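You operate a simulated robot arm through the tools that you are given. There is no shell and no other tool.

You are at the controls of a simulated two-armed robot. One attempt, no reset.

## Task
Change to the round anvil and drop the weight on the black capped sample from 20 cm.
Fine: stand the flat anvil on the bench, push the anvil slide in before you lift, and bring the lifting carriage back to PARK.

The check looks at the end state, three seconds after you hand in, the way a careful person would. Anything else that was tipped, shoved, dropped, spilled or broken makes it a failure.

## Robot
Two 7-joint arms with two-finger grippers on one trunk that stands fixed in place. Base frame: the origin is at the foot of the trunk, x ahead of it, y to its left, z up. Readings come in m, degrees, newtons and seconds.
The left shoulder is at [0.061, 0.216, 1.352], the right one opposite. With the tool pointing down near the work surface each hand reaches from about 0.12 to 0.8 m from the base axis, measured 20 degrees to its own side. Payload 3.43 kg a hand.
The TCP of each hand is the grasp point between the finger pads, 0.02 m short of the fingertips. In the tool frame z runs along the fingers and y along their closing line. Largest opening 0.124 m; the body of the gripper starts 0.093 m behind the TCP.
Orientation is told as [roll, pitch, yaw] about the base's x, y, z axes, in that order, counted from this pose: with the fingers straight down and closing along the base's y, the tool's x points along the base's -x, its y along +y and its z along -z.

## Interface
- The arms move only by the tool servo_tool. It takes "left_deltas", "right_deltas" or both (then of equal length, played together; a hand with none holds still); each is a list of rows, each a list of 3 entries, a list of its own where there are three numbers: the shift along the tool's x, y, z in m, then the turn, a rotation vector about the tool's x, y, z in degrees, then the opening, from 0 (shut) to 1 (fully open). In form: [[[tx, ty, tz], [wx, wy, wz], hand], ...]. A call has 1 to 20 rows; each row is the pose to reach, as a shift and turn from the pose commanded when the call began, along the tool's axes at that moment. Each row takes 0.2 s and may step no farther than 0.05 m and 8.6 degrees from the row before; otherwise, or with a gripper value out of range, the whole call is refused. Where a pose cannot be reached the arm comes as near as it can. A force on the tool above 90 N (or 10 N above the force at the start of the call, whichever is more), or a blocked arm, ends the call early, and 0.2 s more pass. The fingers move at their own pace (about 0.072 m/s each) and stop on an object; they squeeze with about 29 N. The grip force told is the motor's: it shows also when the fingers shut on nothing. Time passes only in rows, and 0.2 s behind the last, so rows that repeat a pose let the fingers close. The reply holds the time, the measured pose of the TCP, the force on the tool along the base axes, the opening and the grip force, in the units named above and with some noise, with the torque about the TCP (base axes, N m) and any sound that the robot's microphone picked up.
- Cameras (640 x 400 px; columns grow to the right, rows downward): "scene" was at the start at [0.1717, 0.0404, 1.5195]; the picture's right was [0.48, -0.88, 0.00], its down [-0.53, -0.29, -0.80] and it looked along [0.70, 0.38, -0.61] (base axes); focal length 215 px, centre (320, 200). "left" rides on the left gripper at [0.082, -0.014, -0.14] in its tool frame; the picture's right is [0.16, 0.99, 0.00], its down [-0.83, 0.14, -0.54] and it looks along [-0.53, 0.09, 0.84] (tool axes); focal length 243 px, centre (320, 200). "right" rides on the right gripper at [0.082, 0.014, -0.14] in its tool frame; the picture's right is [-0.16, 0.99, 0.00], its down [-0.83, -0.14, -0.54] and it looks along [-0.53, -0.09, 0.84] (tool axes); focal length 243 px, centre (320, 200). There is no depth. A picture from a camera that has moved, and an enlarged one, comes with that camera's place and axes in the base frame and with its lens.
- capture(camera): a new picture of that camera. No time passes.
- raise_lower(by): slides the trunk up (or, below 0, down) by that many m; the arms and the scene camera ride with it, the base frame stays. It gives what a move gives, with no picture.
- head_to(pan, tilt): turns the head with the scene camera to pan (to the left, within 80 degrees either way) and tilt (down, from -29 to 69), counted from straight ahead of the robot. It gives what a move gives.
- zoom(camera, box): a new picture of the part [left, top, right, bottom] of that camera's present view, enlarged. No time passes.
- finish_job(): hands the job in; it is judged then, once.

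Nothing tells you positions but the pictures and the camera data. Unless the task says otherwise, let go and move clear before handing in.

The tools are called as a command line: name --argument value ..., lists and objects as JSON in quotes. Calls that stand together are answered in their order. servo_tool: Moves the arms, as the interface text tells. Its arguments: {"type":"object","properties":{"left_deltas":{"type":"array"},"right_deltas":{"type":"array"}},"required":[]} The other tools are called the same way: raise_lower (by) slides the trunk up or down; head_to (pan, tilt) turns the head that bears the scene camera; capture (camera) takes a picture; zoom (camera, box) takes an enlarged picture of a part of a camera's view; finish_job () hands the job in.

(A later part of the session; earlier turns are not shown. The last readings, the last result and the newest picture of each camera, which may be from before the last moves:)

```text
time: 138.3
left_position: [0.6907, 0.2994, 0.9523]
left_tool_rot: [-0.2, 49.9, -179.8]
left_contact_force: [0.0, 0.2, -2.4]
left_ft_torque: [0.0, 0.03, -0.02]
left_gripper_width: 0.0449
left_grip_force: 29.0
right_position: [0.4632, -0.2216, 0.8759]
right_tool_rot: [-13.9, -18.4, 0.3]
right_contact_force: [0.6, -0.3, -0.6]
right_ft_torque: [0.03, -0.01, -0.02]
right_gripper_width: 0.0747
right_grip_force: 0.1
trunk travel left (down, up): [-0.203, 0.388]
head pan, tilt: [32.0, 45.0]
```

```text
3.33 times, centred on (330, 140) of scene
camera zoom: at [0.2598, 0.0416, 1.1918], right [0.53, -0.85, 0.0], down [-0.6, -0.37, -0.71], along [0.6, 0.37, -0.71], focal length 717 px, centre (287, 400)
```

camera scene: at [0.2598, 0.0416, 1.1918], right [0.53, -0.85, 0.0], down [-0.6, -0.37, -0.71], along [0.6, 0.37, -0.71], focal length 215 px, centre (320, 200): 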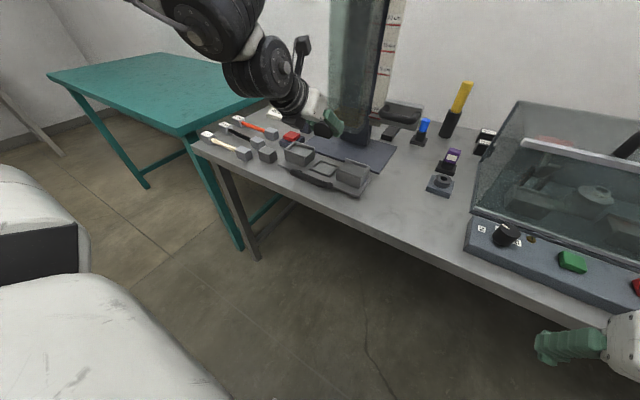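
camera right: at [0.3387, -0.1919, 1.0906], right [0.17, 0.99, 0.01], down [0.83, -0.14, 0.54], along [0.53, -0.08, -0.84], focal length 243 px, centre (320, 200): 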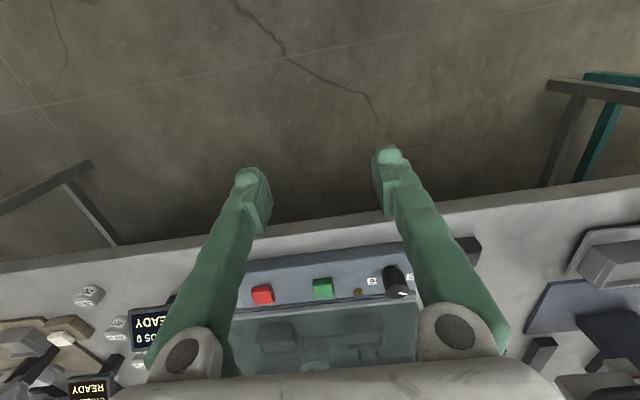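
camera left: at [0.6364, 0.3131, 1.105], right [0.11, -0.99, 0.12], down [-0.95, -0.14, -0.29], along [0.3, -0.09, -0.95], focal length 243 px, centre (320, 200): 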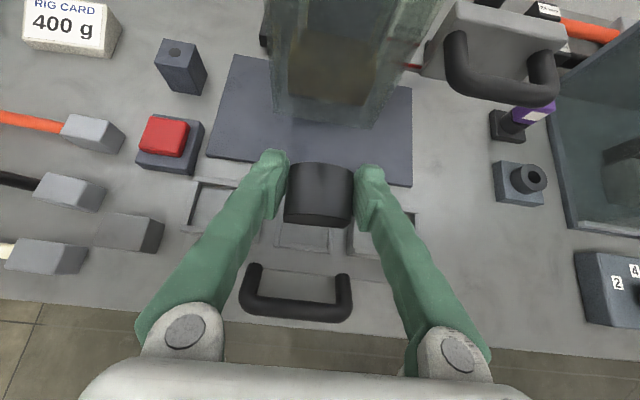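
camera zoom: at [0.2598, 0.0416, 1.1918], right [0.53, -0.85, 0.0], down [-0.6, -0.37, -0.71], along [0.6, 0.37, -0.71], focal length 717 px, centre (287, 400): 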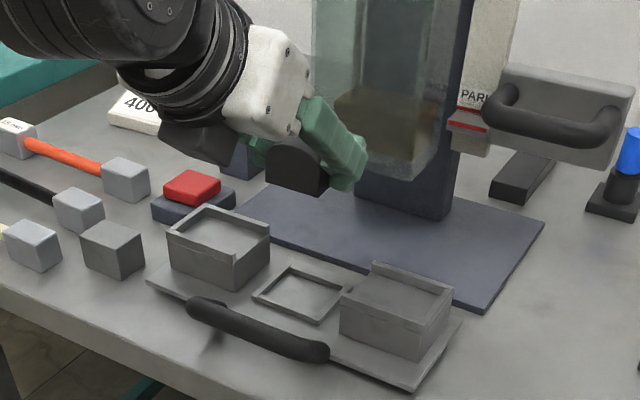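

Seat centre is (0.694, 0.299) and the held anvil is centred at about (0.6915, 0.298). I'll shift slightly and lower to just above the frame.

servo_tool --left_deltas '[[[-0.0143, -0.0004, 0.0129], [0, 0, 0], 0], [[-0.0287, -0.0007, 0.0258], [0, 0, 0], 0], [[-0.043, -0.001, 0.0386], [0, 0, 0], 0], [[-0.0573, -0.0014, 0.0515], [0, 0, 0], 0], [[-0.0573, -0.0014, 0.0515], [0, 0, 0], 0]]'

zoom --camera "left" --box '[220, 140, 420, 265]'

zoom --camera "scene" --box '[280, 110, 380, 190]'

```text
time: 139.5
left_position: [0.6945, 0.3006, 0.8762]
left_tool_rot: [-0.2, 50.1, -179.9]
left_contact_force: [-0.6, 0.1, -3.1]
left_ft_torque: [-0.01, -0.04, 0.06]
left_gripper_width: 0.0451
left_grip_force: 29.4
right_position: [0.4636, -0.2227, 0.8751]
right_tool_rot: [-14.0, -18.5, 0.4]
right_contact_force: [-0.2, 0.9, 0.1]
right_ft_torque: [-0.01, 0.01, -0.02]
right_gripper_width: 0.0743
right_grip_force: 0.2
trunk travel left (down, up): [-0.203, 0.388]
head pan, tilt: [32.0, 45.0]
```

```text
3.20 times, centred on (320, 202) of left
camera zoom: at [0.6396, 0.3144, 1.0298], right [0.11, -0.99, 0.12], down [-0.95, -0.14, -0.29], along [0.3, -0.09, -0.95], focal length 776 px, centre (320, 192)
```

zoom: 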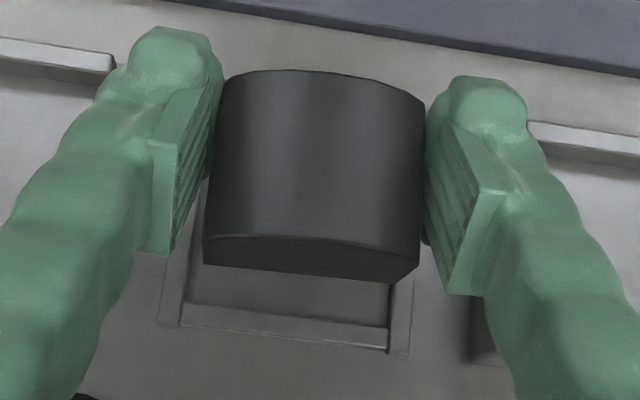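

```text
5.00 times, centred on (330, 150) of scene
camera zoom: at [0.2596, 0.0415, 1.1919], right [0.53, -0.85, 0.0], down [-0.6, -0.37, -0.71], along [0.6, 0.37, -0.71], focal length 1075 px, centre (270, 450)
```

zoom: 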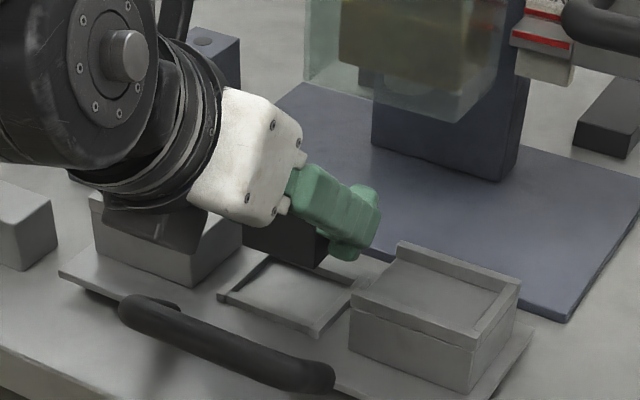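

The anvil is centred over the frame with 6–8 mm on every side. Lowering into the seat.

servo_tool --left_deltas '[[[-0.0076, 0, 0.0064], [0, 0, 0], 0], [[-0.0153, 0, 0.0129], [0, 0, 0], 0], [[-0.0185, 0, 0.0155], [0, 0, 0], 0], [[-0.0208, 0, 0.0174], [0, 0, 0], 0], [[-0.0226, 0, 0.019], [0, 0, 0], 0], [[-0.0226, 0, 0.019], [0, 0, 0], 0]]'

zoom --camera "left" --box '[220, 140, 420, 265]'

zoom --camera "scene" --box '[280, 110, 380, 190]'

```text
time: 140.9
left_position: [0.693, 0.3019, 0.8454]
left_tool_rot: [-0.3, 49.9, -180.0]
left_contact_force: [0.0, -0.6, -3.2]
left_ft_torque: [0.02, -0.02, 0.02]
left_gripper_width: 0.0451
left_grip_force: 29.0
right_position: [0.4638, -0.2224, 0.8759]
right_tool_rot: [-14.0, -18.4, 0.4]
right_contact_force: [-0.2, 0.6, 0.5]
right_ft_torque: [-0.01, 0.05, 0.02]
right_gripper_width: 0.0742
right_grip_force: 0.1
trunk travel left (down, up): [-0.203, 0.388]
head pan, tilt: [32.0, 45.0]
```

```text
3.20 times, centred on (320, 202) of left
camera zoom: at [0.6385, 0.3163, 0.9994], right [0.11, -0.99, 0.12], down [-0.95, -0.14, -0.29], along [0.3, -0.09, -0.95], focal length 776 px, centre (320, 192)
```

zoom: 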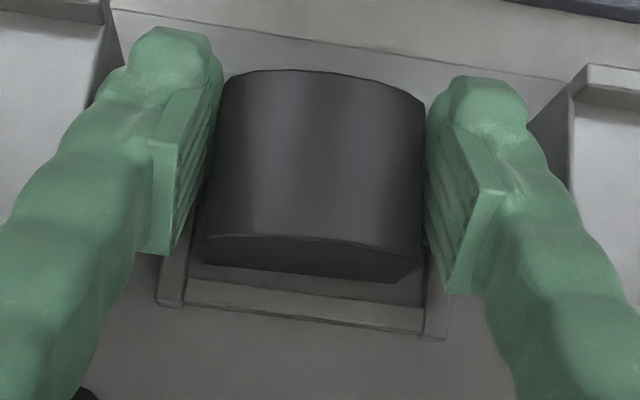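

```text
5.00 times, centred on (330, 150) of scene
camera zoom: at [0.2599, 0.0417, 1.1918], right [0.53, -0.85, 0.0], down [-0.6, -0.37, -0.71], along [0.6, 0.37, -0.71], focal length 1075 px, centre (270, 450)
```

zoom: 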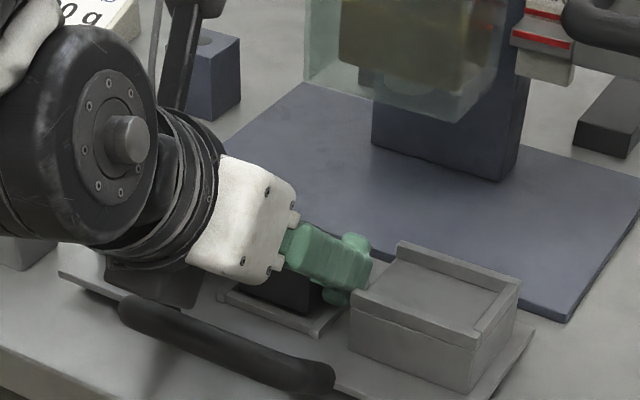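

servo_tool --left_deltas '[[[-0.0011, 0, 0.001], [0, 0, 0], 0], [[-0.0023, 0, 0.0019], [0, 0, 0], 0], [[-0.0034, 0, 0.0029], [0, 0, 0], 0], [[-0.0034, 0, 0.0029], [0, 0, 0], 0]]'

```text
time: 141.9
left_position: [0.6948, 0.3031, 0.8441]
left_tool_rot: [-0.2, 50.4, -179.8]
left_contact_force: [1.4, 9.1, 23.2]
left_ft_torque: [0.05, -0.12, 0.03]
left_gripper_width: 0.0449
left_grip_force: 28.5
right_position: [0.4624, -0.2222, 0.8768]
right_tool_rot: [-14.0, -18.5, 0.4]
right_contact_force: [-0.2, 0.6, -0.2]
right_ft_torque: [-0.02, 0.01, 0.0]
right_gripper_width: 0.0745
right_grip_force: 0.0
trunk travel left (down, up): [-0.203, 0.388]
head pan, tilt: [32.0, 45.0]
```

Contact with the seat floor at the expected height. Easing off, then opening slightly.

servo_tool --left_deltas '[[[0.0017, 0, -0.0014], [0, 0, 0], 0], [[0.0017, 0, -0.0014], [0, 0, 0], 0.4], [[0.0017, 0, -0.0014], [0, 0, 0], 0.5], [[0.0017, 0, -0.0014], [0, 0, 0], 0.5]]'

zoom --camera "left" --box '[220, 140, 420, 265]'

```text
time: 142.9
left_position: [0.6937, 0.302, 0.8454]
left_tool_rot: [-0.2, 50.0, -179.9]
left_contact_force: [-0.8, 8.0, 19.2]
left_ft_torque: [-0.49, -0.07, 0.11]
left_gripper_width: 0.0573
left_grip_force: 0.1
right_position: [0.4635, -0.2223, 0.8767]
right_tool_rot: [-14.1, -18.5, 0.4]
right_contact_force: [-0.2, -0.1, -0.1]
right_ft_torque: [0.01, -0.01, 0.01]
right_gripper_width: 0.0743
right_grip_force: 0.1
trunk travel left (down, up): [-0.203, 0.388]
head pan, tilt: [32.0, 45.0]
```

```text
3.20 times, centred on (320, 202) of left
camera zoom: at [0.6374, 0.3161, 0.9981], right [0.11, -0.99, 0.12], down [-0.95, -0.14, -0.29], along [0.3, -0.09, -0.95], focal length 776 px, centre (320, 192)
```

zoom: 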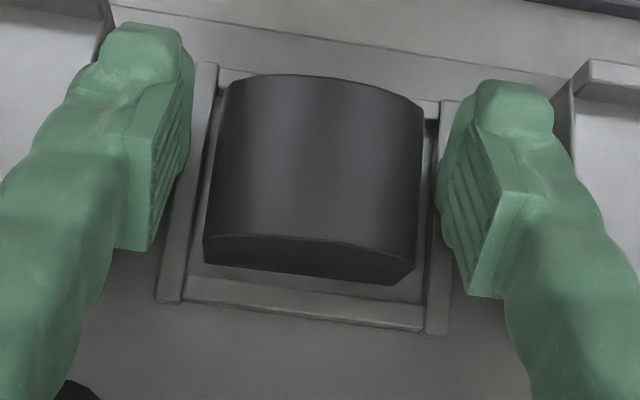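

The anvil is seated; the remaining force is one fingertip resting on the frame lip. Rising straight up.

servo_tool --left_deltas '[[[0.0038, 0, -0.0032], [0, 0, 0], 0.5], [[0.0115, 0, -0.0097], [0, 0, 0], 0.5], [[0.023, 0, -0.0193], [0, 0, 0], 0.5], [[0.0459, 0, -0.0386], [0, 0, 0], 0.5], [[0.0765, 0, -0.0644], [0, 0, 0], 0.5]]'

zoom --camera "left" --box '[180, 160, 460, 335]'

zoom --camera "scene" --box '[270, 100, 400, 200]'

```text
time: 144.1
left_position: [0.695, 0.2993, 0.9429]
left_tool_rot: [-0.2, 49.8, -180.0]
left_contact_force: [-0.4, -0.3, 0.5]
left_ft_torque: [0.0, 0.02, -0.01]
left_gripper_width: 0.0621
left_grip_force: 0.1
right_position: [0.4642, -0.2236, 0.876]
right_tool_rot: [-13.9, -18.6, 0.4]
right_contact_force: [-0.3, -0.6, -0.2]
right_ft_torque: [-0.03, 0.0, 0.03]
right_gripper_width: 0.0744
right_grip_force: 0.0
trunk travel left (down, up): [-0.203, 0.388]
head pan, tilt: [32.0, 45.0]
```

```text
2.29 times, centred on (320, 248) of left
camera zoom: at [0.6393, 0.3143, 1.0964], right [0.11, -0.99, 0.12], down [-0.95, -0.14, -0.29], along [0.3, -0.09, -0.95], focal length 555 px, centre (320, 91)
```

zoom: 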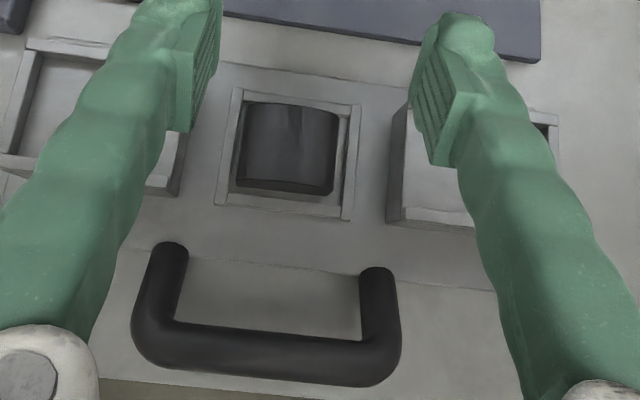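

```text
4.00 times, centred on (335, 150) of scene
camera zoom: at [0.2586, 0.0412, 1.1921], right [0.53, -0.85, 0.0], down [-0.6, -0.37, -0.71], along [0.6, 0.37, -0.71], focal length 860 px, centre (260, 400)
```

zoom: 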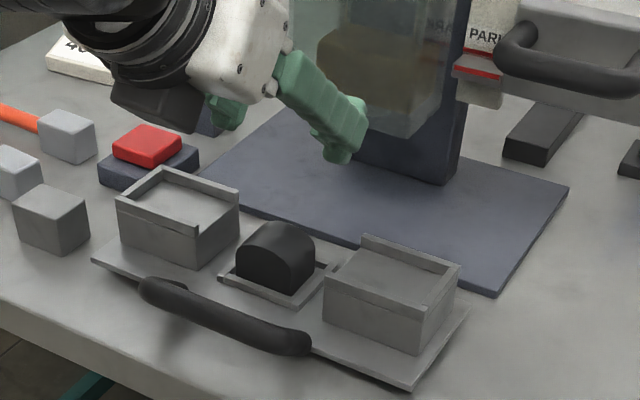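

The round anvil is seated square in its frame. Next is the sample; I'll raise the hand and take measurements of the three samples.

servo_tool --left_deltas '[[[0.02, -0.03, -0.03], [0, 0, 0], 0.5], [[0.03, -0.06, -0.06], [0, -4, 0], 0.5], [[0.03, -0.1, -0.09], [0, -8, 0], 0.5], [[0.03, -0.14, -0.11], [0, -12, 0], 0.5], [[0.03, -0.18, -0.13], [0, -16, 0], 0.5], [[0.03, -0.22, -0.14], [0, -20, 0], 0.5], [[0.03, -0.22, -0.14], [0, -20, 0], 0.5]]'

capture --camera "left"

zoom --camera "scene" --box '[180, 90, 300, 190]'

```text
time: 145.7
left_position: [0.6032, 0.5194, 1.0556]
left_tool_rot: [-0.2, 29.9, -179.8]
left_contact_force: [0.4, -0.2, -0.6]
left_ft_torque: [-0.04, 0.02, -0.01]
left_gripper_width: 0.0619
left_grip_force: 0.1
right_position: [0.4647, -0.2226, 0.8751]
right_tool_rot: [-14.0, -18.4, 0.4]
right_contact_force: [0.2, -0.1, 0.3]
right_ft_torque: [0.02, 0.01, 0.03]
right_gripper_width: 0.0745
right_grip_force: 0.0
trunk travel left (down, up): [-0.203, 0.388]
head pan, tilt: [32.0, 45.0]
```

```text
taken
camera left: at [0.6039, 0.5343, 1.218], right [0.15, -0.99, 0.08], down [-0.99, -0.14, 0.05], along [-0.04, -0.09, -1.0], focal length 243 px, centre (320, 200)
```

left: 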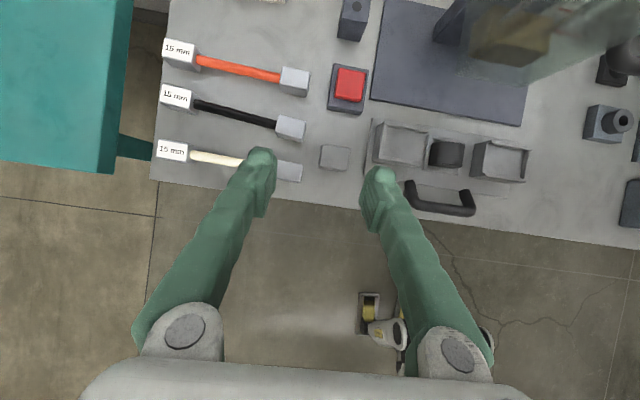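

```text
4.00 times, centred on (240, 140) of scene
camera zoom: at [0.2596, 0.0414, 1.1918], right [0.53, -0.85, 0.0], down [-0.6, -0.37, -0.71], along [0.6, 0.37, -0.71], focal length 860 px, centre (640, 440)
```

zoom: 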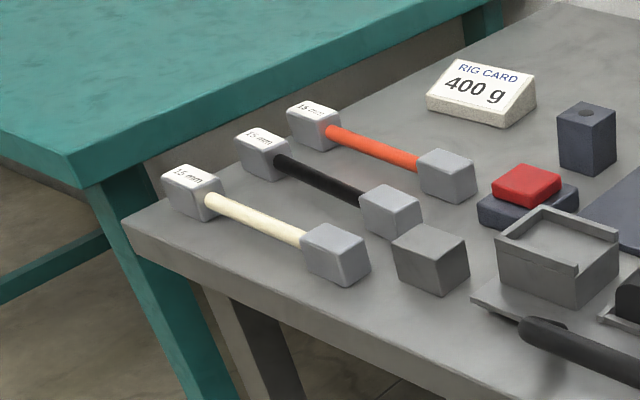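

Top view measurements: the black sample's caps are at (0.694, 0.563) and (0.709, 0.736), rod about 15 mm thick. To reach it I'll use a forward-leaning grip across the rod, and lower the trunk a bit more for reach.

raise_lower --by -0.08

capture --camera "left"

capture --camera "scene"

```text
time: 146.9
left_position: [0.6057, 0.5206, 0.9784]
left_tool_rot: [-0.2, 30.0, -179.9]
left_contact_force: [-0.2, 0.3, -0.3]
left_ft_torque: [0.01, -0.01, 0.0]
left_gripper_width: 0.0621
left_grip_force: 0.1
right_position: [0.4753, -0.2214, 0.7627]
right_tool_rot: [-14.0, -14.3, 0.5]
right_contact_force: [-0.8, 0.6, -0.7]
right_ft_torque: [-0.01, 0.0, 0.02]
right_gripper_width: 0.0742
right_grip_force: 0.1
trunk travel left (down, up): [-0.123, 0.468]
head pan, tilt: [32.0, 45.0]
```

```text
taken
camera left: at [0.6049, 0.5344, 1.1407], right [0.15, -0.99, 0.08], down [-0.99, -0.14, 0.05], along [-0.04, -0.09, -1.0], focal length 243 px, centre (320, 200)
```

left: 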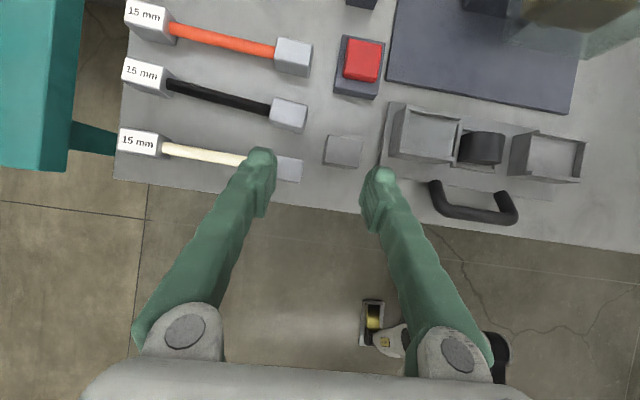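

```text
taken
camera scene: at [0.2909, 0.0414, 1.0982], right [0.53, -0.85, 0.0], down [-0.6, -0.37, -0.71], along [0.6, 0.37, -0.71], focal length 215 px, centre (320, 200)
```

scene: 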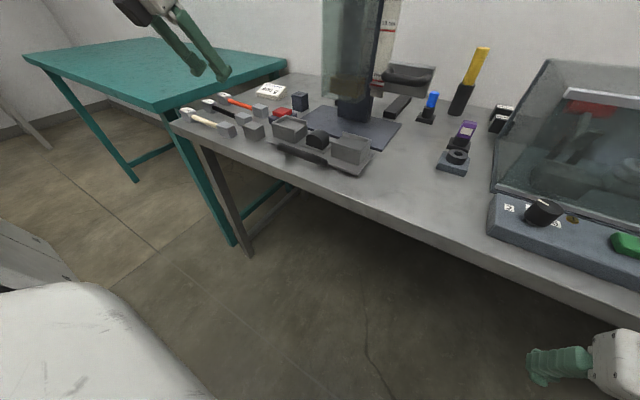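

zoom --camera "left" --box '[110, 30, 330, 170]'

```text
2.86 times, centred on (220, 100) of left
camera zoom: at [0.6049, 0.5344, 1.1407], right [0.15, -0.99, 0.08], down [-0.99, -0.14, 0.05], along [-0.04, -0.09, -1.0], focal length 693 px, centre (606, 486)
```

zoom: 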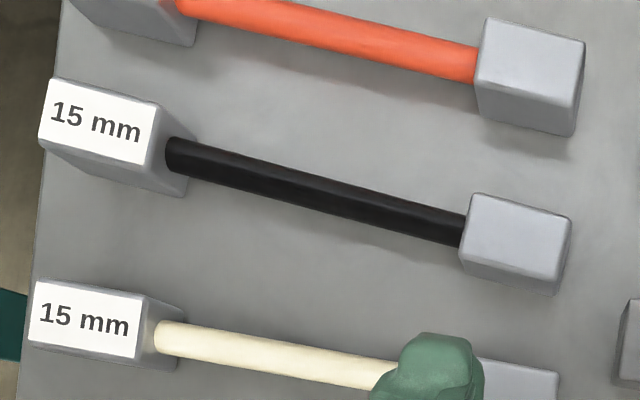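

Rod axis now measured: from (0.700, 0.587) to (0.710, 0.715), so the sample centre is (0.705, 0.651). I'll turn the hand to the leaning cross-rod orientation while still high.

servo_tool --left_deltas '[[[0, -0.005, 0.002], [-0.2, 1.4, -7.9], 0.5], [[0, -0.01, 0.004], [-0.4, 2.7, -15.8], 0.45], [[0.001, -0.016, 0.006], [-0.6, 4.1, -23.7], 0.4], [[0.001, -0.022, 0.008], [-0.8, 5.5, -31.6], 0.36], [[0.0015, -0.027, 0.01], [-1.05, 6.9, -39.5], 0.36], [[0.002, -0.032, 0.012], [-1.3, 8.2, -47.5], 0.36], [[0.002, -0.038, 0.014], [-1.5, 9.6, -55.4], 0.36], [[0.0025, -0.044, 0.016], [-1.7, 11, -63.3], 0.36], [[0.003, -0.05, 0.019], [-1.9, 12.4, -71.2], 0.36], [[0.003, -0.055, 0.021], [-2.1, 13.7, -79.1], 0.36], [[0.0033, -0.0594, 0.0231], [-2.3, 15.1, -87.0], 0.36], [[0.0033, -0.0594, 0.0231], [-2.3, 15.1, -87.0], 0.36]]'

capture --camera "left"

capture --camera "scene"

```text
time: 149.5
left_position: [0.6193, 0.579, 0.9576]
left_tool_rot: [41.4, 8.2, -86.9]
left_contact_force: [-0.2, -0.5, 0.6]
left_ft_torque: [0.03, -0.01, -0.01]
left_gripper_width: 0.0447
left_grip_force: 0.1
right_position: [0.4756, -0.2221, 0.7629]
right_tool_rot: [-14.0, -14.2, 0.3]
right_contact_force: [0.4, 0.2, -0.4]
right_ft_torque: [0.0, 0.0, -0.01]
right_gripper_width: 0.0745
right_grip_force: 0.2
trunk travel left (down, up): [-0.123, 0.468]
head pan, tilt: [32.0, 45.0]
```

```text
taken
camera left: at [0.5117, 0.6413, 1.0656], right [0.74, 0.11, 0.67], down [-0.2, -0.91, 0.37], along [0.65, -0.41, -0.64], focal length 243 px, centre (320, 200)
```

left: 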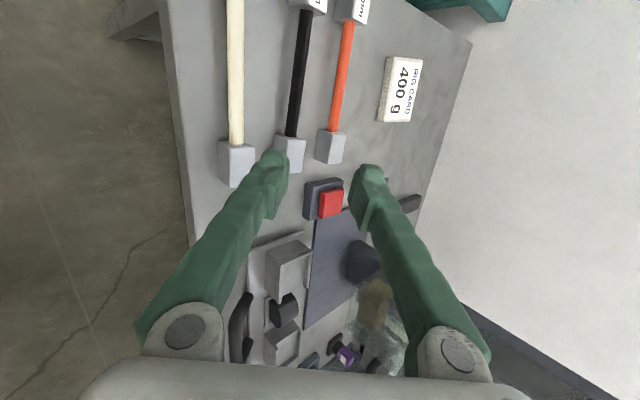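

```text
taken
camera scene: at [0.2916, 0.0415, 1.0979], right [0.53, -0.85, 0.0], down [-0.6, -0.37, -0.71], along [0.6, 0.37, -0.71], focal length 215 px, centre (320, 200)
```

scene: 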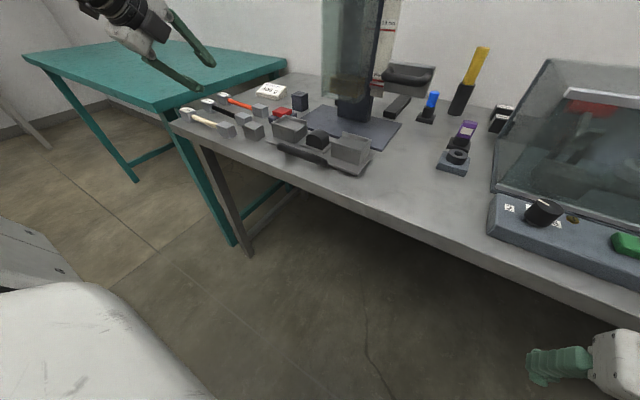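

servo_tool --left_deltas '[[[0.0055, -0.0168, 0.034], [0, 0, 0], 0.36], [[0.0111, -0.0337, 0.0683], [0, 0, 0], 0.36], [[0.0111, -0.0337, 0.0683], [0, 0, 0], 0.36]]'

capture --camera "left"

zoom --camera "left" --box '[220, 60, 420, 220]'

zoom --camera "scene" --box '[160, 50, 300, 160]'

```text
time: 150.3
left_position: [0.6403, 0.6034, 0.8855]
left_tool_rot: [41.3, 8.3, -87.0]
left_contact_force: [-0.2, 0.3, -0.2]
left_ft_torque: [0.01, -0.07, 0.01]
left_gripper_width: 0.0446
left_grip_force: 0.0
right_position: [0.476, -0.2218, 0.7611]
right_tool_rot: [-14.0, -14.3, 0.4]
right_contact_force: [0.0, -0.7, 0.2]
right_ft_torque: [0.0, 0.0, 0.02]
right_gripper_width: 0.0745
right_grip_force: 0.0
trunk travel left (down, up): [-0.123, 0.468]
head pan, tilt: [32.0, 45.0]
```

```text
taken
camera left: at [0.5324, 0.6661, 0.994], right [0.74, 0.11, 0.67], down [-0.2, -0.91, 0.37], along [0.65, -0.41, -0.64], focal length 243 px, centre (320, 200)
```

left: 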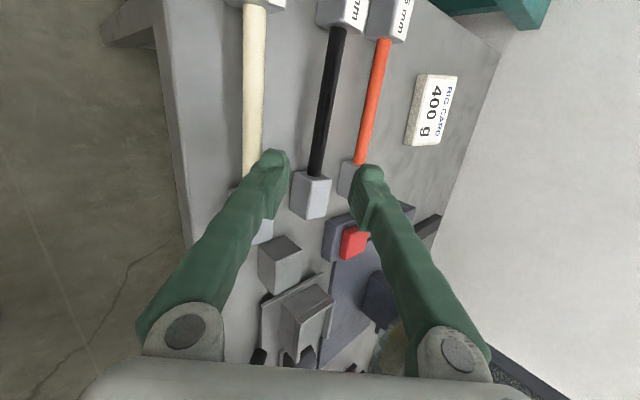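

```text
2.50 times, centred on (320, 140) of left
camera zoom: at [0.5324, 0.6661, 0.994], right [0.74, 0.11, 0.67], down [-0.2, -0.91, 0.37], along [0.65, -0.41, -0.64], focal length 606 px, centre (320, 350)
```

zoom: 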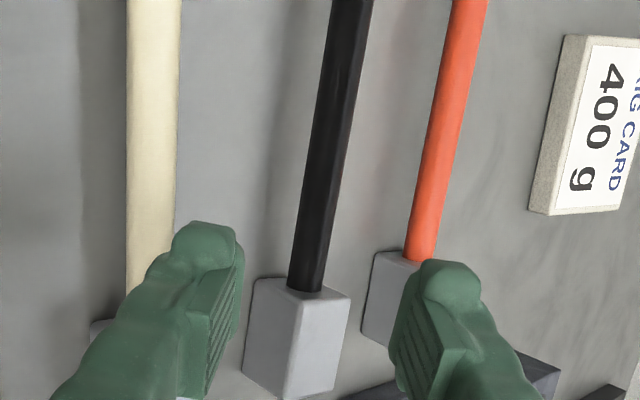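

```text
3.64 times, centred on (230, 105) of scene
camera zoom: at [0.2915, 0.0413, 1.098], right [0.53, -0.85, 0.0], down [-0.6, -0.37, -0.71], along [0.6, 0.37, -0.71], focal length 782 px, centre (647, 546)
```

zoom: 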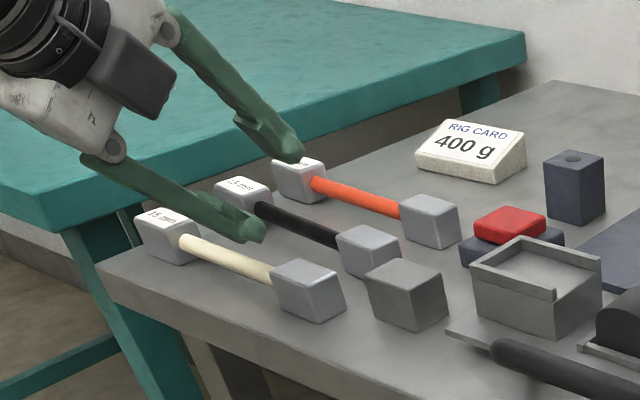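

The hover view agrees with the earlier measurement. Since the fingers would graze the bench at this steep lean, I'll first grip the rod right behind its near cap with just the fingertips and slide the sample about 8 cm toward me along the free lane, for a better second grip.

servo_tool --left_deltas '[[[-0.0065, 0, 0], [0, 0, 0], 0.19], [[-0.013, -0.0009, 0.02], [0, 0, 0], 0.19], [[-0.013, -0.0009, 0.04], [0, 0, 0], 0.19], [[-0.013, -0.0009, 0.04], [0, 0, 0], 0.19]]'

capture --camera "left"

zoom --camera "left" --box '[240, 80, 400, 240]'

zoom --camera "scene" --box '[180, 70, 280, 150]'

```text
time: 151.3
left_position: [0.6634, 0.5949, 0.8548]
left_tool_rot: [41.4, 8.3, -87.0]
left_contact_force: [-0.2, 0.2, 0.3]
left_ft_torque: [0.04, -0.02, -0.03]
left_gripper_width: 0.0236
left_grip_force: 0.0
right_position: [0.4761, -0.2227, 0.7628]
right_tool_rot: [-14.0, -14.2, 0.5]
right_contact_force: [-0.1, -0.6, -0.6]
right_ft_torque: [-0.02, -0.05, -0.02]
right_gripper_width: 0.0744
right_grip_force: 0.1
trunk travel left (down, up): [-0.123, 0.468]
head pan, tilt: [32.0, 45.0]
```

```text
taken
camera left: at [0.5567, 0.6585, 0.9616], right [0.74, 0.11, 0.67], down [-0.2, -0.91, 0.37], along [0.65, -0.41, -0.64], focal length 243 px, centre (320, 200)
```

left: 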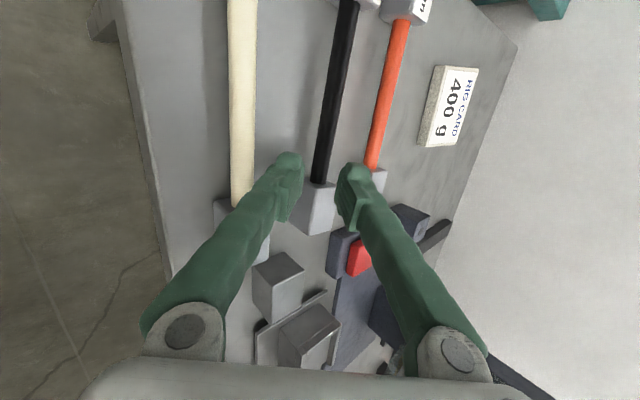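

```text
2.50 times, centred on (320, 160) of left
camera zoom: at [0.5567, 0.6585, 0.9616], right [0.74, 0.11, 0.67], down [-0.2, -0.91, 0.37], along [0.65, -0.41, -0.64], focal length 606 px, centre (320, 300)
```

zoom: 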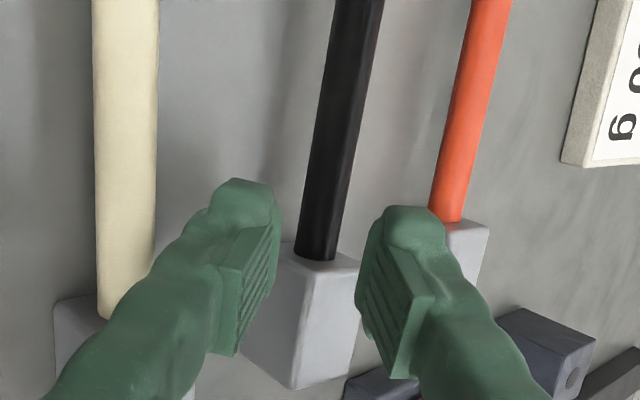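

```text
5.00 times, centred on (230, 110) of scene
camera zoom: at [0.2916, 0.0415, 1.0979], right [0.53, -0.85, 0.0], down [-0.6, -0.37, -0.71], along [0.6, 0.37, -0.71], focal length 1075 px, centre (770, 650)
```

zoom: 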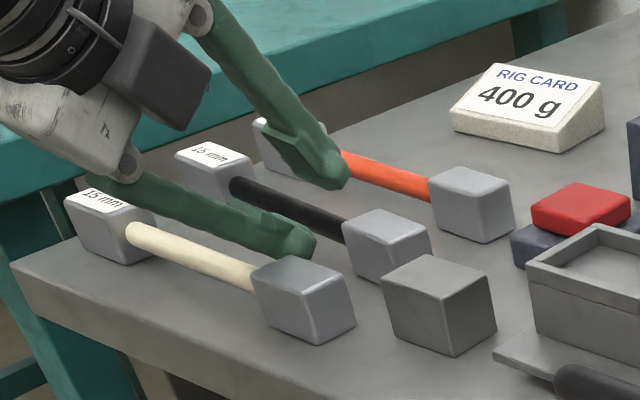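

servo_tool --left_deltas '[[[0, 0, 0.012], [0, 0, 0], 0.19], [[0, 0.0005, 0.024], [0, 0, 0], 0.19], [[0, 0.001, 0.0366], [0, 0, 0], 0.19], [[0, 0.001, 0.0366], [0, 0, 0], 0.19]]'

zoom --camera "left" --box '[240, 80, 400, 240]'

zoom --camera "scene" --box '[180, 70, 280, 150]'

```text
time: 152.3
left_position: [0.6879, 0.6015, 0.8287]
left_tool_rot: [41.3, 8.3, -87.0]
left_contact_force: [-3.0, 0.4, 3.0]
left_ft_torque: [0.0, 0.1, -0.02]
left_gripper_width: 0.0232
left_grip_force: 0.1
right_position: [0.4757, -0.2226, 0.762]
right_tool_rot: [-14.0, -14.4, 0.4]
right_contact_force: [0.0, 0.4, 0.7]
right_ft_torque: [-0.02, 0.01, 0.0]
right_gripper_width: 0.0743
right_grip_force: 0.0
trunk travel left (down, up): [-0.123, 0.468]
head pan, tilt: [32.0, 45.0]
```

```text
2.50 times, centred on (320, 160) of left
camera zoom: at [0.5813, 0.664, 0.9365], right [0.74, 0.11, 0.67], down [-0.2, -0.91, 0.37], along [0.65, -0.41, -0.64], focal length 606 px, centre (320, 300)
```

zoom: 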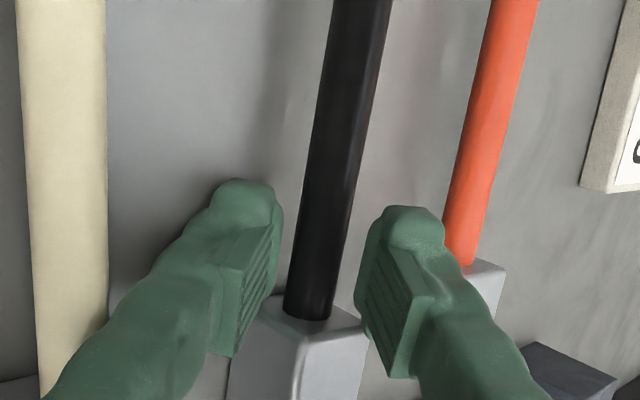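

```text
5.00 times, centred on (230, 110) of scene
camera zoom: at [0.2912, 0.0414, 1.098], right [0.53, -0.85, 0.0], down [-0.6, -0.37, -0.71], along [0.6, 0.37, -0.71], focal length 1075 px, centre (770, 650)
```

zoom: 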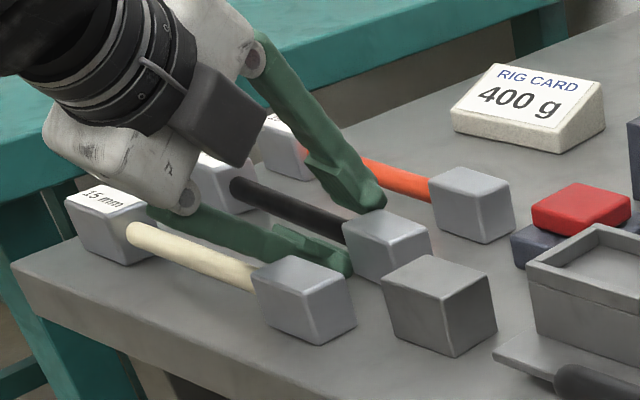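

The rod sits centred between the fingertips. Closing on it.

servo_tool --left_deltas '[[[0, 0, 0], [0, 0, 0], 0.15], [[0, 0, 0], [0, 0, 0], 0.1], [[0, 0, 0], [0, 0, 0], 0.0], [[0, 0, 0], [0, 0, 0], 0.0]]'

zoom --camera "left" --box '[240, 80, 400, 240]'

```text
time: 153.3
left_position: [0.688, 0.6014, 0.8283]
left_tool_rot: [41.3, 8.3, -87.0]
left_contact_force: [-0.9, -0.4, 0.4]
left_ft_torque: [-0.07, 0.05, -0.01]
left_gripper_width: 0.0129
left_grip_force: 28.6
right_position: [0.4759, -0.2228, 0.7623]
right_tool_rot: [-14.0, -14.2, 0.4]
right_contact_force: [-0.1, 0.7, -0.3]
right_ft_torque: [0.01, 0.02, -0.02]
right_gripper_width: 0.0744
right_grip_force: 0.0
trunk travel left (down, up): [-0.123, 0.468]
head pan, tilt: [32.0, 45.0]
```

```text
2.50 times, centred on (320, 160) of left
camera zoom: at [0.5816, 0.6643, 0.9358], right [0.74, 0.11, 0.67], down [-0.2, -0.91, 0.37], along [0.65, -0.41, -0.64], focal length 606 px, centre (320, 300)
```

zoom: 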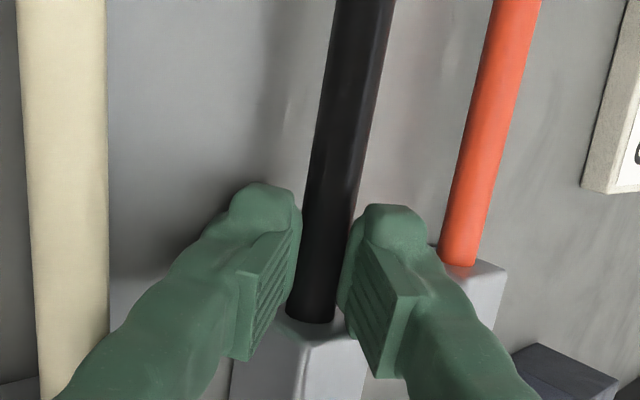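

Gripped. Now sliding the sample along the bench toward me, straightening it by about 4°.

servo_tool --left_deltas '[[[0.0003, 0.0013, -0.0015], [0, 0, 0], 0], [[-0.014, 0.0025, -0.003], [0.1, 0.5, -0.6], 0], [[-0.028, 0.0035, -0.0045], [0.2, 1, -1.2], 0], [[-0.042, 0.005, -0.006], [0.35, 1.6, -1.8], 0], [[-0.056, 0.006, -0.008], [0.45, 2.1, -2.4], 0], [[-0.07, 0.007, -0.01], [0.55, 2.5, -2.9], 0], [[-0.0828, 0.008, -0.0118], [0.62, 2.8, -3.2], 0], [[-0.0828, 0.008, -0.0118], [0.62, 2.8, -3.2], 0]]'

capture --camera "left"

zoom --camera "scene" --box '[180, 70, 320, 180]'

```text
time: 155.1
left_position: [0.6914, 0.5158, 0.8332]
left_tool_rot: [41.3, 8.3, -82.7]
left_contact_force: [-0.3, 0.4, -0.1]
left_ft_torque: [-0.11, -0.01, -0.02]
left_gripper_width: 0.0129
left_grip_force: 29.1
right_position: [0.476, -0.2217, 0.7621]
right_tool_rot: [-14.1, -14.1, 0.5]
right_contact_force: [0.1, 0.9, -0.7]
right_ft_torque: [-0.01, -0.05, -0.01]
right_gripper_width: 0.0743
right_grip_force: 0.0
trunk travel left (down, up): [-0.123, 0.468]
head pan, tilt: [32.0, 45.0]
```

```text
taken
camera left: at [0.5799, 0.571, 0.9399], right [0.73, 0.16, 0.67], down [-0.14, -0.92, 0.37], along [0.67, -0.36, -0.64], focal length 243 px, centre (320, 200)
```

left: 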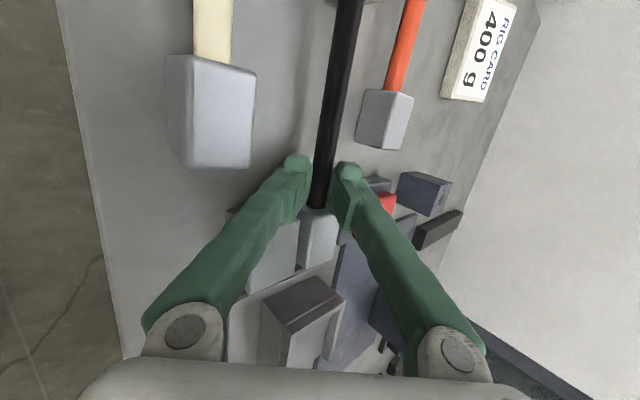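

```text
3.64 times, centred on (250, 125) of scene
camera zoom: at [0.2917, 0.0417, 1.0978], right [0.53, -0.85, 0.0], down [-0.6, -0.37, -0.71], along [0.6, 0.37, -0.71], focal length 782 px, centre (574, 473)
```

zoom: 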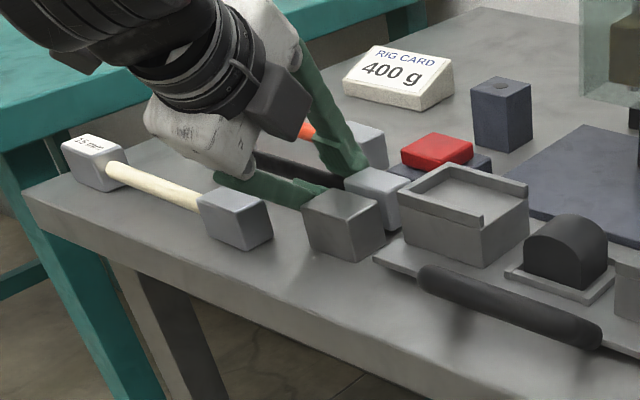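

servo_tool --left_deltas '[[[-0.0003, -0.0013, 0.0015], [0, 0, 0], 0], [[-0.0006, -0.0026, 0.003], [0, 0, 0], 0], [[-0.0006, -0.0026, 0.003], [0, 0, 0], 0.15], [[-0.0006, -0.0026, 0.003], [0, 0, 0], 0.2], [[-0.0006, -0.0026, -0.02], [0, 0, 0], 0.2], [[-0.0006, -0.0026, -0.06], [0, 0, 0], 0.3], [[-0.0006, -0.0026, -0.1], [0, 0, 0], 0.36]]'

capture --camera "left"

zoom --camera "scene" --box '[180, 70, 320, 180]'

```text
time: 156.7
left_position: [0.6202, 0.4981, 0.9061]
left_tool_rot: [41.3, 8.1, -82.7]
left_contact_force: [-0.2, -0.1, -0.3]
left_ft_torque: [-0.01, 0.01, -0.01]
left_gripper_width: 0.0446
left_grip_force: 0.1
right_position: [0.4756, -0.2226, 0.7623]
right_tool_rot: [-13.9, -14.3, 0.5]
right_contact_force: [-0.1, 0.1, -0.1]
right_ft_torque: [0.01, 0.0, 0.05]
right_gripper_width: 0.0743
right_grip_force: 0.0
trunk travel left (down, up): [-0.123, 0.468]
head pan, tilt: [32.0, 45.0]
```

```text
taken
camera left: at [0.5089, 0.5529, 1.0134], right [0.73, 0.16, 0.67], down [-0.14, -0.92, 0.37], along [0.67, -0.36, -0.64], focal length 243 px, centre (320, 200)
```

left: 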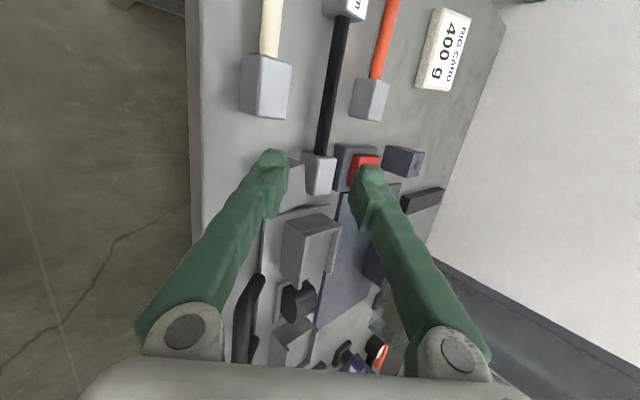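

```text
3.64 times, centred on (250, 125) of scene
camera zoom: at [0.2908, 0.0412, 1.0982], right [0.53, -0.85, 0.0], down [-0.6, -0.37, -0.71], along [0.6, 0.37, -0.71], focal length 782 px, centre (574, 473)
```

zoom: 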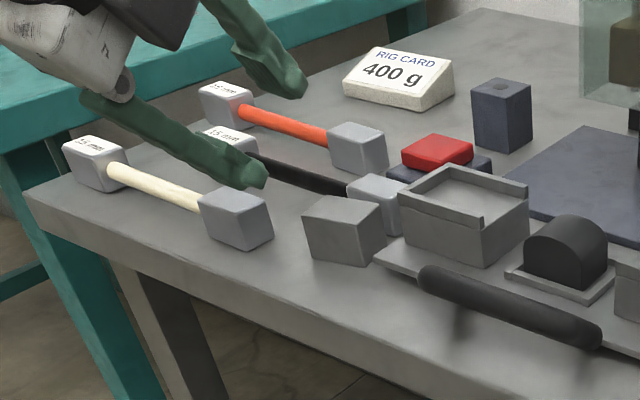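

zoom --camera "left" --box '[230, 60, 420, 220]'

```text
2.50 times, centred on (325, 140) of left
camera zoom: at [0.5089, 0.5529, 1.0134], right [0.73, 0.16, 0.67], down [-0.14, -0.92, 0.37], along [0.67, -0.36, -0.64], focal length 606 px, centre (308, 350)
```

zoom: 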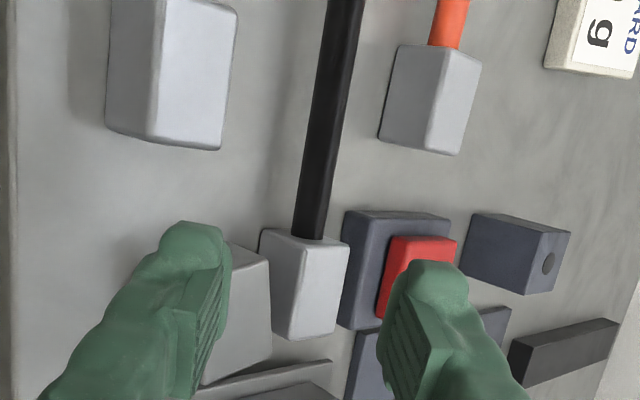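

The sample now lies straight along y at x≈0.705, y 0.50–0.63 (rod). I'll regrip with a gentler 30° lean nearer its middle.

servo_tool --left_deltas '[[[0.006, 0.004, 0.01], [5.4, -5.4, 0.6], 0.3], [[0.012, 0.009, 0.03], [10.75, -10.84, 1.2], 0.2], [[0.0253, 0.0177, 0.0586], [10.75, -10.84, 1.2], 0.18], [[0.0253, 0.0177, 0.0586], [10.75, -10.84, 1.2], 0.18]]'

capture --camera "left"

zoom --camera "left" --box '[220, 80, 420, 240]'

zoom --camera "scene" --box '[200, 80, 300, 160]'

```text
time: 157.7
left_position: [0.6698, 0.5321, 0.8746]
left_tool_rot: [30.0, 0.2, -90.2]
left_contact_force: [0.6, -0.2, 0.7]
left_ft_torque: [-0.01, 0.0, -0.01]
left_gripper_width: 0.0221
left_grip_force: 0.0
right_position: [0.4766, -0.2227, 0.7629]
right_tool_rot: [-14.0, -14.3, 0.4]
right_contact_force: [0.8, -0.2, 0.3]
right_ft_torque: [0.0, 0.01, -0.03]
right_gripper_width: 0.0744
right_grip_force: 0.1
trunk travel left (down, up): [-0.123, 0.468]
head pan, tilt: [32.0, 45.0]
```

```text
taken
camera left: at [0.5873, 0.6146, 0.9904], right [0.85, 0.16, 0.49], down [-0.15, -0.83, 0.53], along [0.5, -0.53, -0.69], focal length 243 px, centre (320, 200)
```

left: 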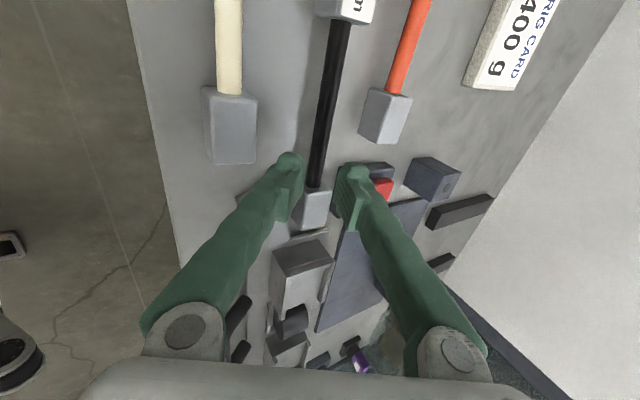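

```text
2.50 times, centred on (320, 160) of left
camera zoom: at [0.5873, 0.6146, 0.9904], right [0.85, 0.16, 0.49], down [-0.15, -0.83, 0.53], along [0.5, -0.53, -0.69], focal length 606 px, centre (320, 300)
```

zoom: 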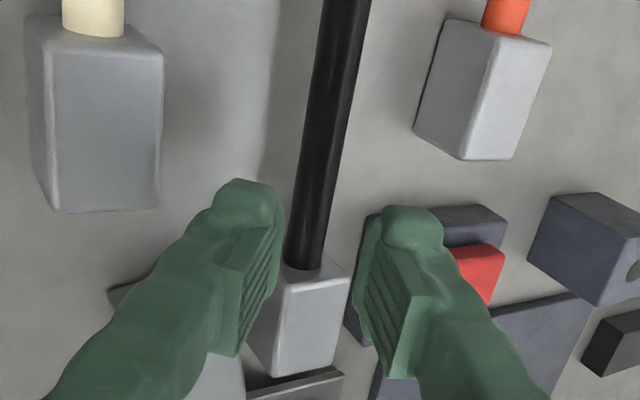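

```text
5.00 times, centred on (250, 120) of scene
camera zoom: at [0.2914, 0.0413, 1.098], right [0.53, -0.85, 0.0], down [-0.6, -0.37, -0.71], along [0.6, 0.37, -0.71], focal length 1075 px, centre (670, 600)
```

zoom: 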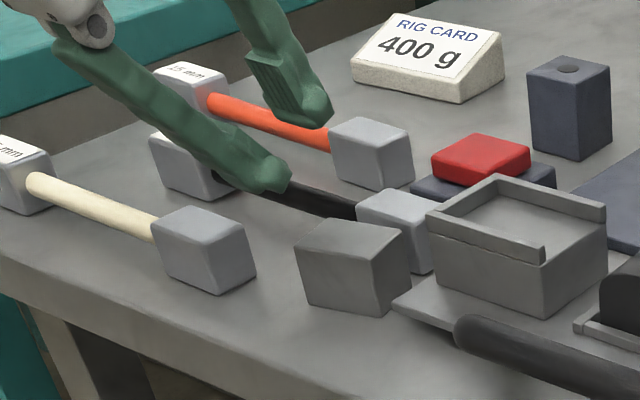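

servo_tool --left_deltas '[[[0.001, -0.0005, 0.019], [0, 0, 0], 0.18], [[0.0019, -0.0011, 0.038], [0, 0, 0], 0.18], [[0.0019, -0.0011, 0.0559], [0, 0, 0], 0.18], [[0.0019, -0.0011, 0.0559], [0, 0, 0], 0.18]]'

zoom --camera "left" --box '[220, 80, 420, 240]'

zoom --camera "scene" --box '[200, 80, 300, 160]'

```text
time: 158.7
left_position: [0.7006, 0.5364, 0.8274]
left_tool_rot: [30.0, 0.2, -90.0]
left_contact_force: [-0.4, -0.4, 0.5]
left_ft_torque: [0.01, 0.02, 0.05]
left_gripper_width: 0.0227
left_grip_force: 0.3
right_position: [0.4753, -0.2218, 0.7617]
right_tool_rot: [-13.9, -14.3, 0.4]
right_contact_force: [0.7, 0.7, -0.3]
right_ft_torque: [-0.03, 0.0, 0.01]
right_gripper_width: 0.0743
right_grip_force: 0.1
trunk travel left (down, up): [-0.123, 0.468]
head pan, tilt: [32.0, 45.0]
```

```text
2.50 times, centred on (320, 160) of left
camera zoom: at [0.6177, 0.6181, 0.9426], right [0.85, 0.16, 0.49], down [-0.15, -0.83, 0.53], along [0.5, -0.53, -0.69], focal length 606 px, centre (320, 300)
```

zoom: 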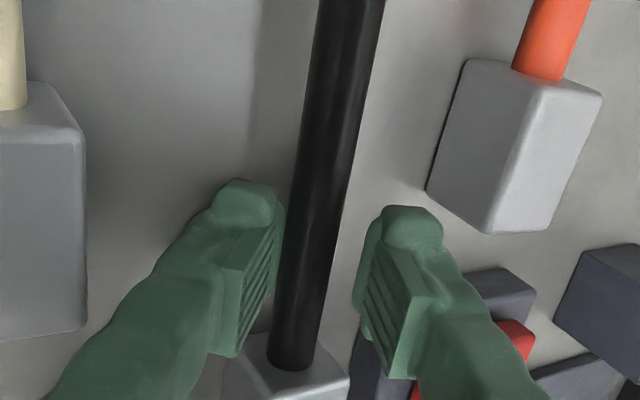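

```text
5.00 times, centred on (250, 120) of scene
camera zoom: at [0.2914, 0.0415, 1.098], right [0.53, -0.85, 0.0], down [-0.6, -0.37, -0.71], along [0.6, 0.37, -0.71], focal length 1075 px, centre (670, 600)
```

zoom: 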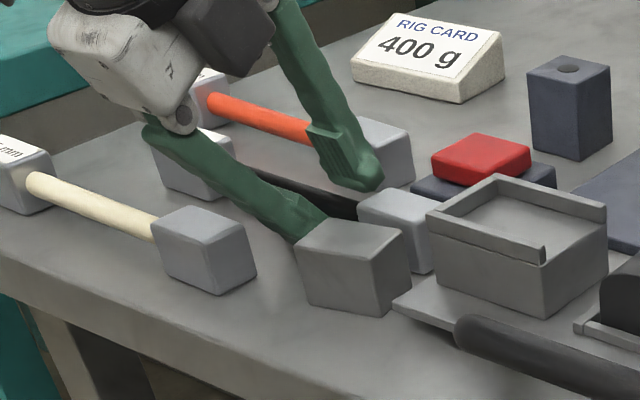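

servo_tool --left_deltas '[[[0, -0.002, 0], [0, 0, 0], 0.18], [[0, -0.0035, 0], [0, 0, 0], 0.18], [[0, -0.0035, 0], [0, 0, 0], 0.14], [[0, -0.0035, 0], [0, 0, 0], 0.1], [[0, -0.0035, 0], [0, 0, 0], 0.0], [[0, -0.0035, 0], [0, 0, 0], 0.0]]'

zoom --camera "left" --box '[220, 80, 420, 240]'

```text
time: 160.1
left_position: [0.6983, 0.5354, 0.8257]
left_tool_rot: [30.0, 0.0, -90.0]
left_contact_force: [1.0, 0.6, 0.0]
left_ft_torque: [-0.03, 0.04, -0.01]
left_gripper_width: 0.0134
left_grip_force: 28.9
right_position: [0.4765, -0.2219, 0.7625]
right_tool_rot: [-13.9, -14.1, 0.4]
right_contact_force: [-0.4, -0.4, -0.1]
right_ft_torque: [-0.02, -0.03, 0.02]
right_gripper_width: 0.0743
right_grip_force: 0.2
trunk travel left (down, up): [-0.123, 0.468]
head pan, tilt: [32.0, 45.0]
```

```text
2.50 times, centred on (320, 160) of left
camera zoom: at [0.6153, 0.6175, 0.9403], right [0.85, 0.16, 0.49], down [-0.15, -0.83, 0.53], along [0.5, -0.53, -0.69], focal length 606 px, centre (320, 300)
```

zoom: 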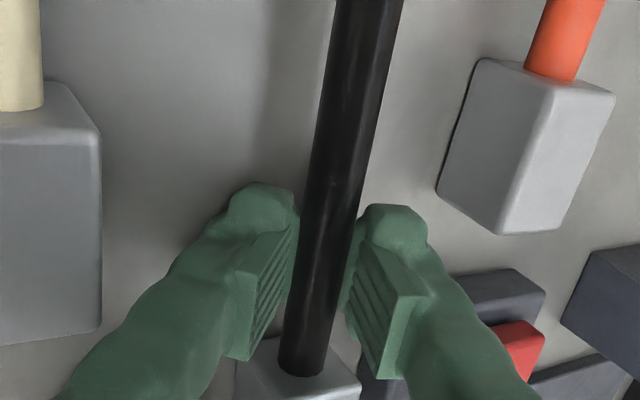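

Firm grip (13.4 mm). Lifting slowly to see that the sample stays level.

servo_tool --left_deltas '[[[0, 0.003, -0.0052], [0, 0, 0], 0], [[0, 0.008, -0.0139], [0, 0, 0], 0], [[0, 0.015, -0.026], [0, 0, 0], 0], [[0, 0.015, -0.026], [0, 0, 0], 0]]'

zoom --camera "scene" --box '[180, 60, 320, 170]'

capture --camera "left"

```text
time: 161.1
left_position: [0.6979, 0.5354, 0.8533]
left_tool_rot: [30.0, 0.1, -90.0]
left_contact_force: [0.5, 0.2, -1.2]
left_ft_torque: [-0.04, 0.02, 0.0]
left_gripper_width: 0.0133
left_grip_force: 29.2
right_position: [0.475, -0.2227, 0.7626]
right_tool_rot: [-14.0, -14.2, 0.4]
right_contact_force: [0.7, -0.7, -0.5]
right_ft_torque: [0.0, -0.03, -0.01]
right_gripper_width: 0.0744
right_grip_force: 0.0
trunk travel left (down, up): [-0.123, 0.468]
head pan, tilt: [32.0, 45.0]
```

```text
3.64 times, centred on (250, 115) of scene
camera zoom: at [0.2919, 0.0418, 1.0978], right [0.53, -0.85, 0.0], down [-0.6, -0.37, -0.71], along [0.6, 0.37, -0.71], focal length 782 px, centre (574, 509)
```

zoom: 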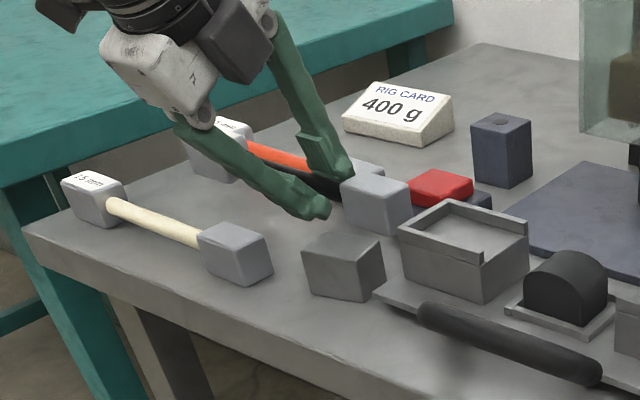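

```text
taken
camera left: at [0.6154, 0.6182, 0.9686], right [0.85, 0.16, 0.49], down [-0.15, -0.83, 0.54], along [0.5, -0.53, -0.69], focal length 243 px, centre (320, 200)
```

left: 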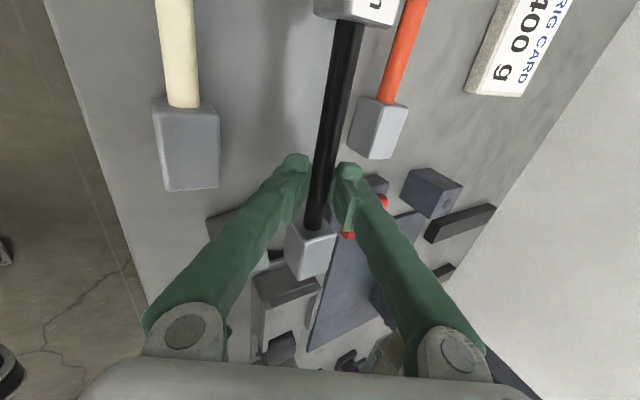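

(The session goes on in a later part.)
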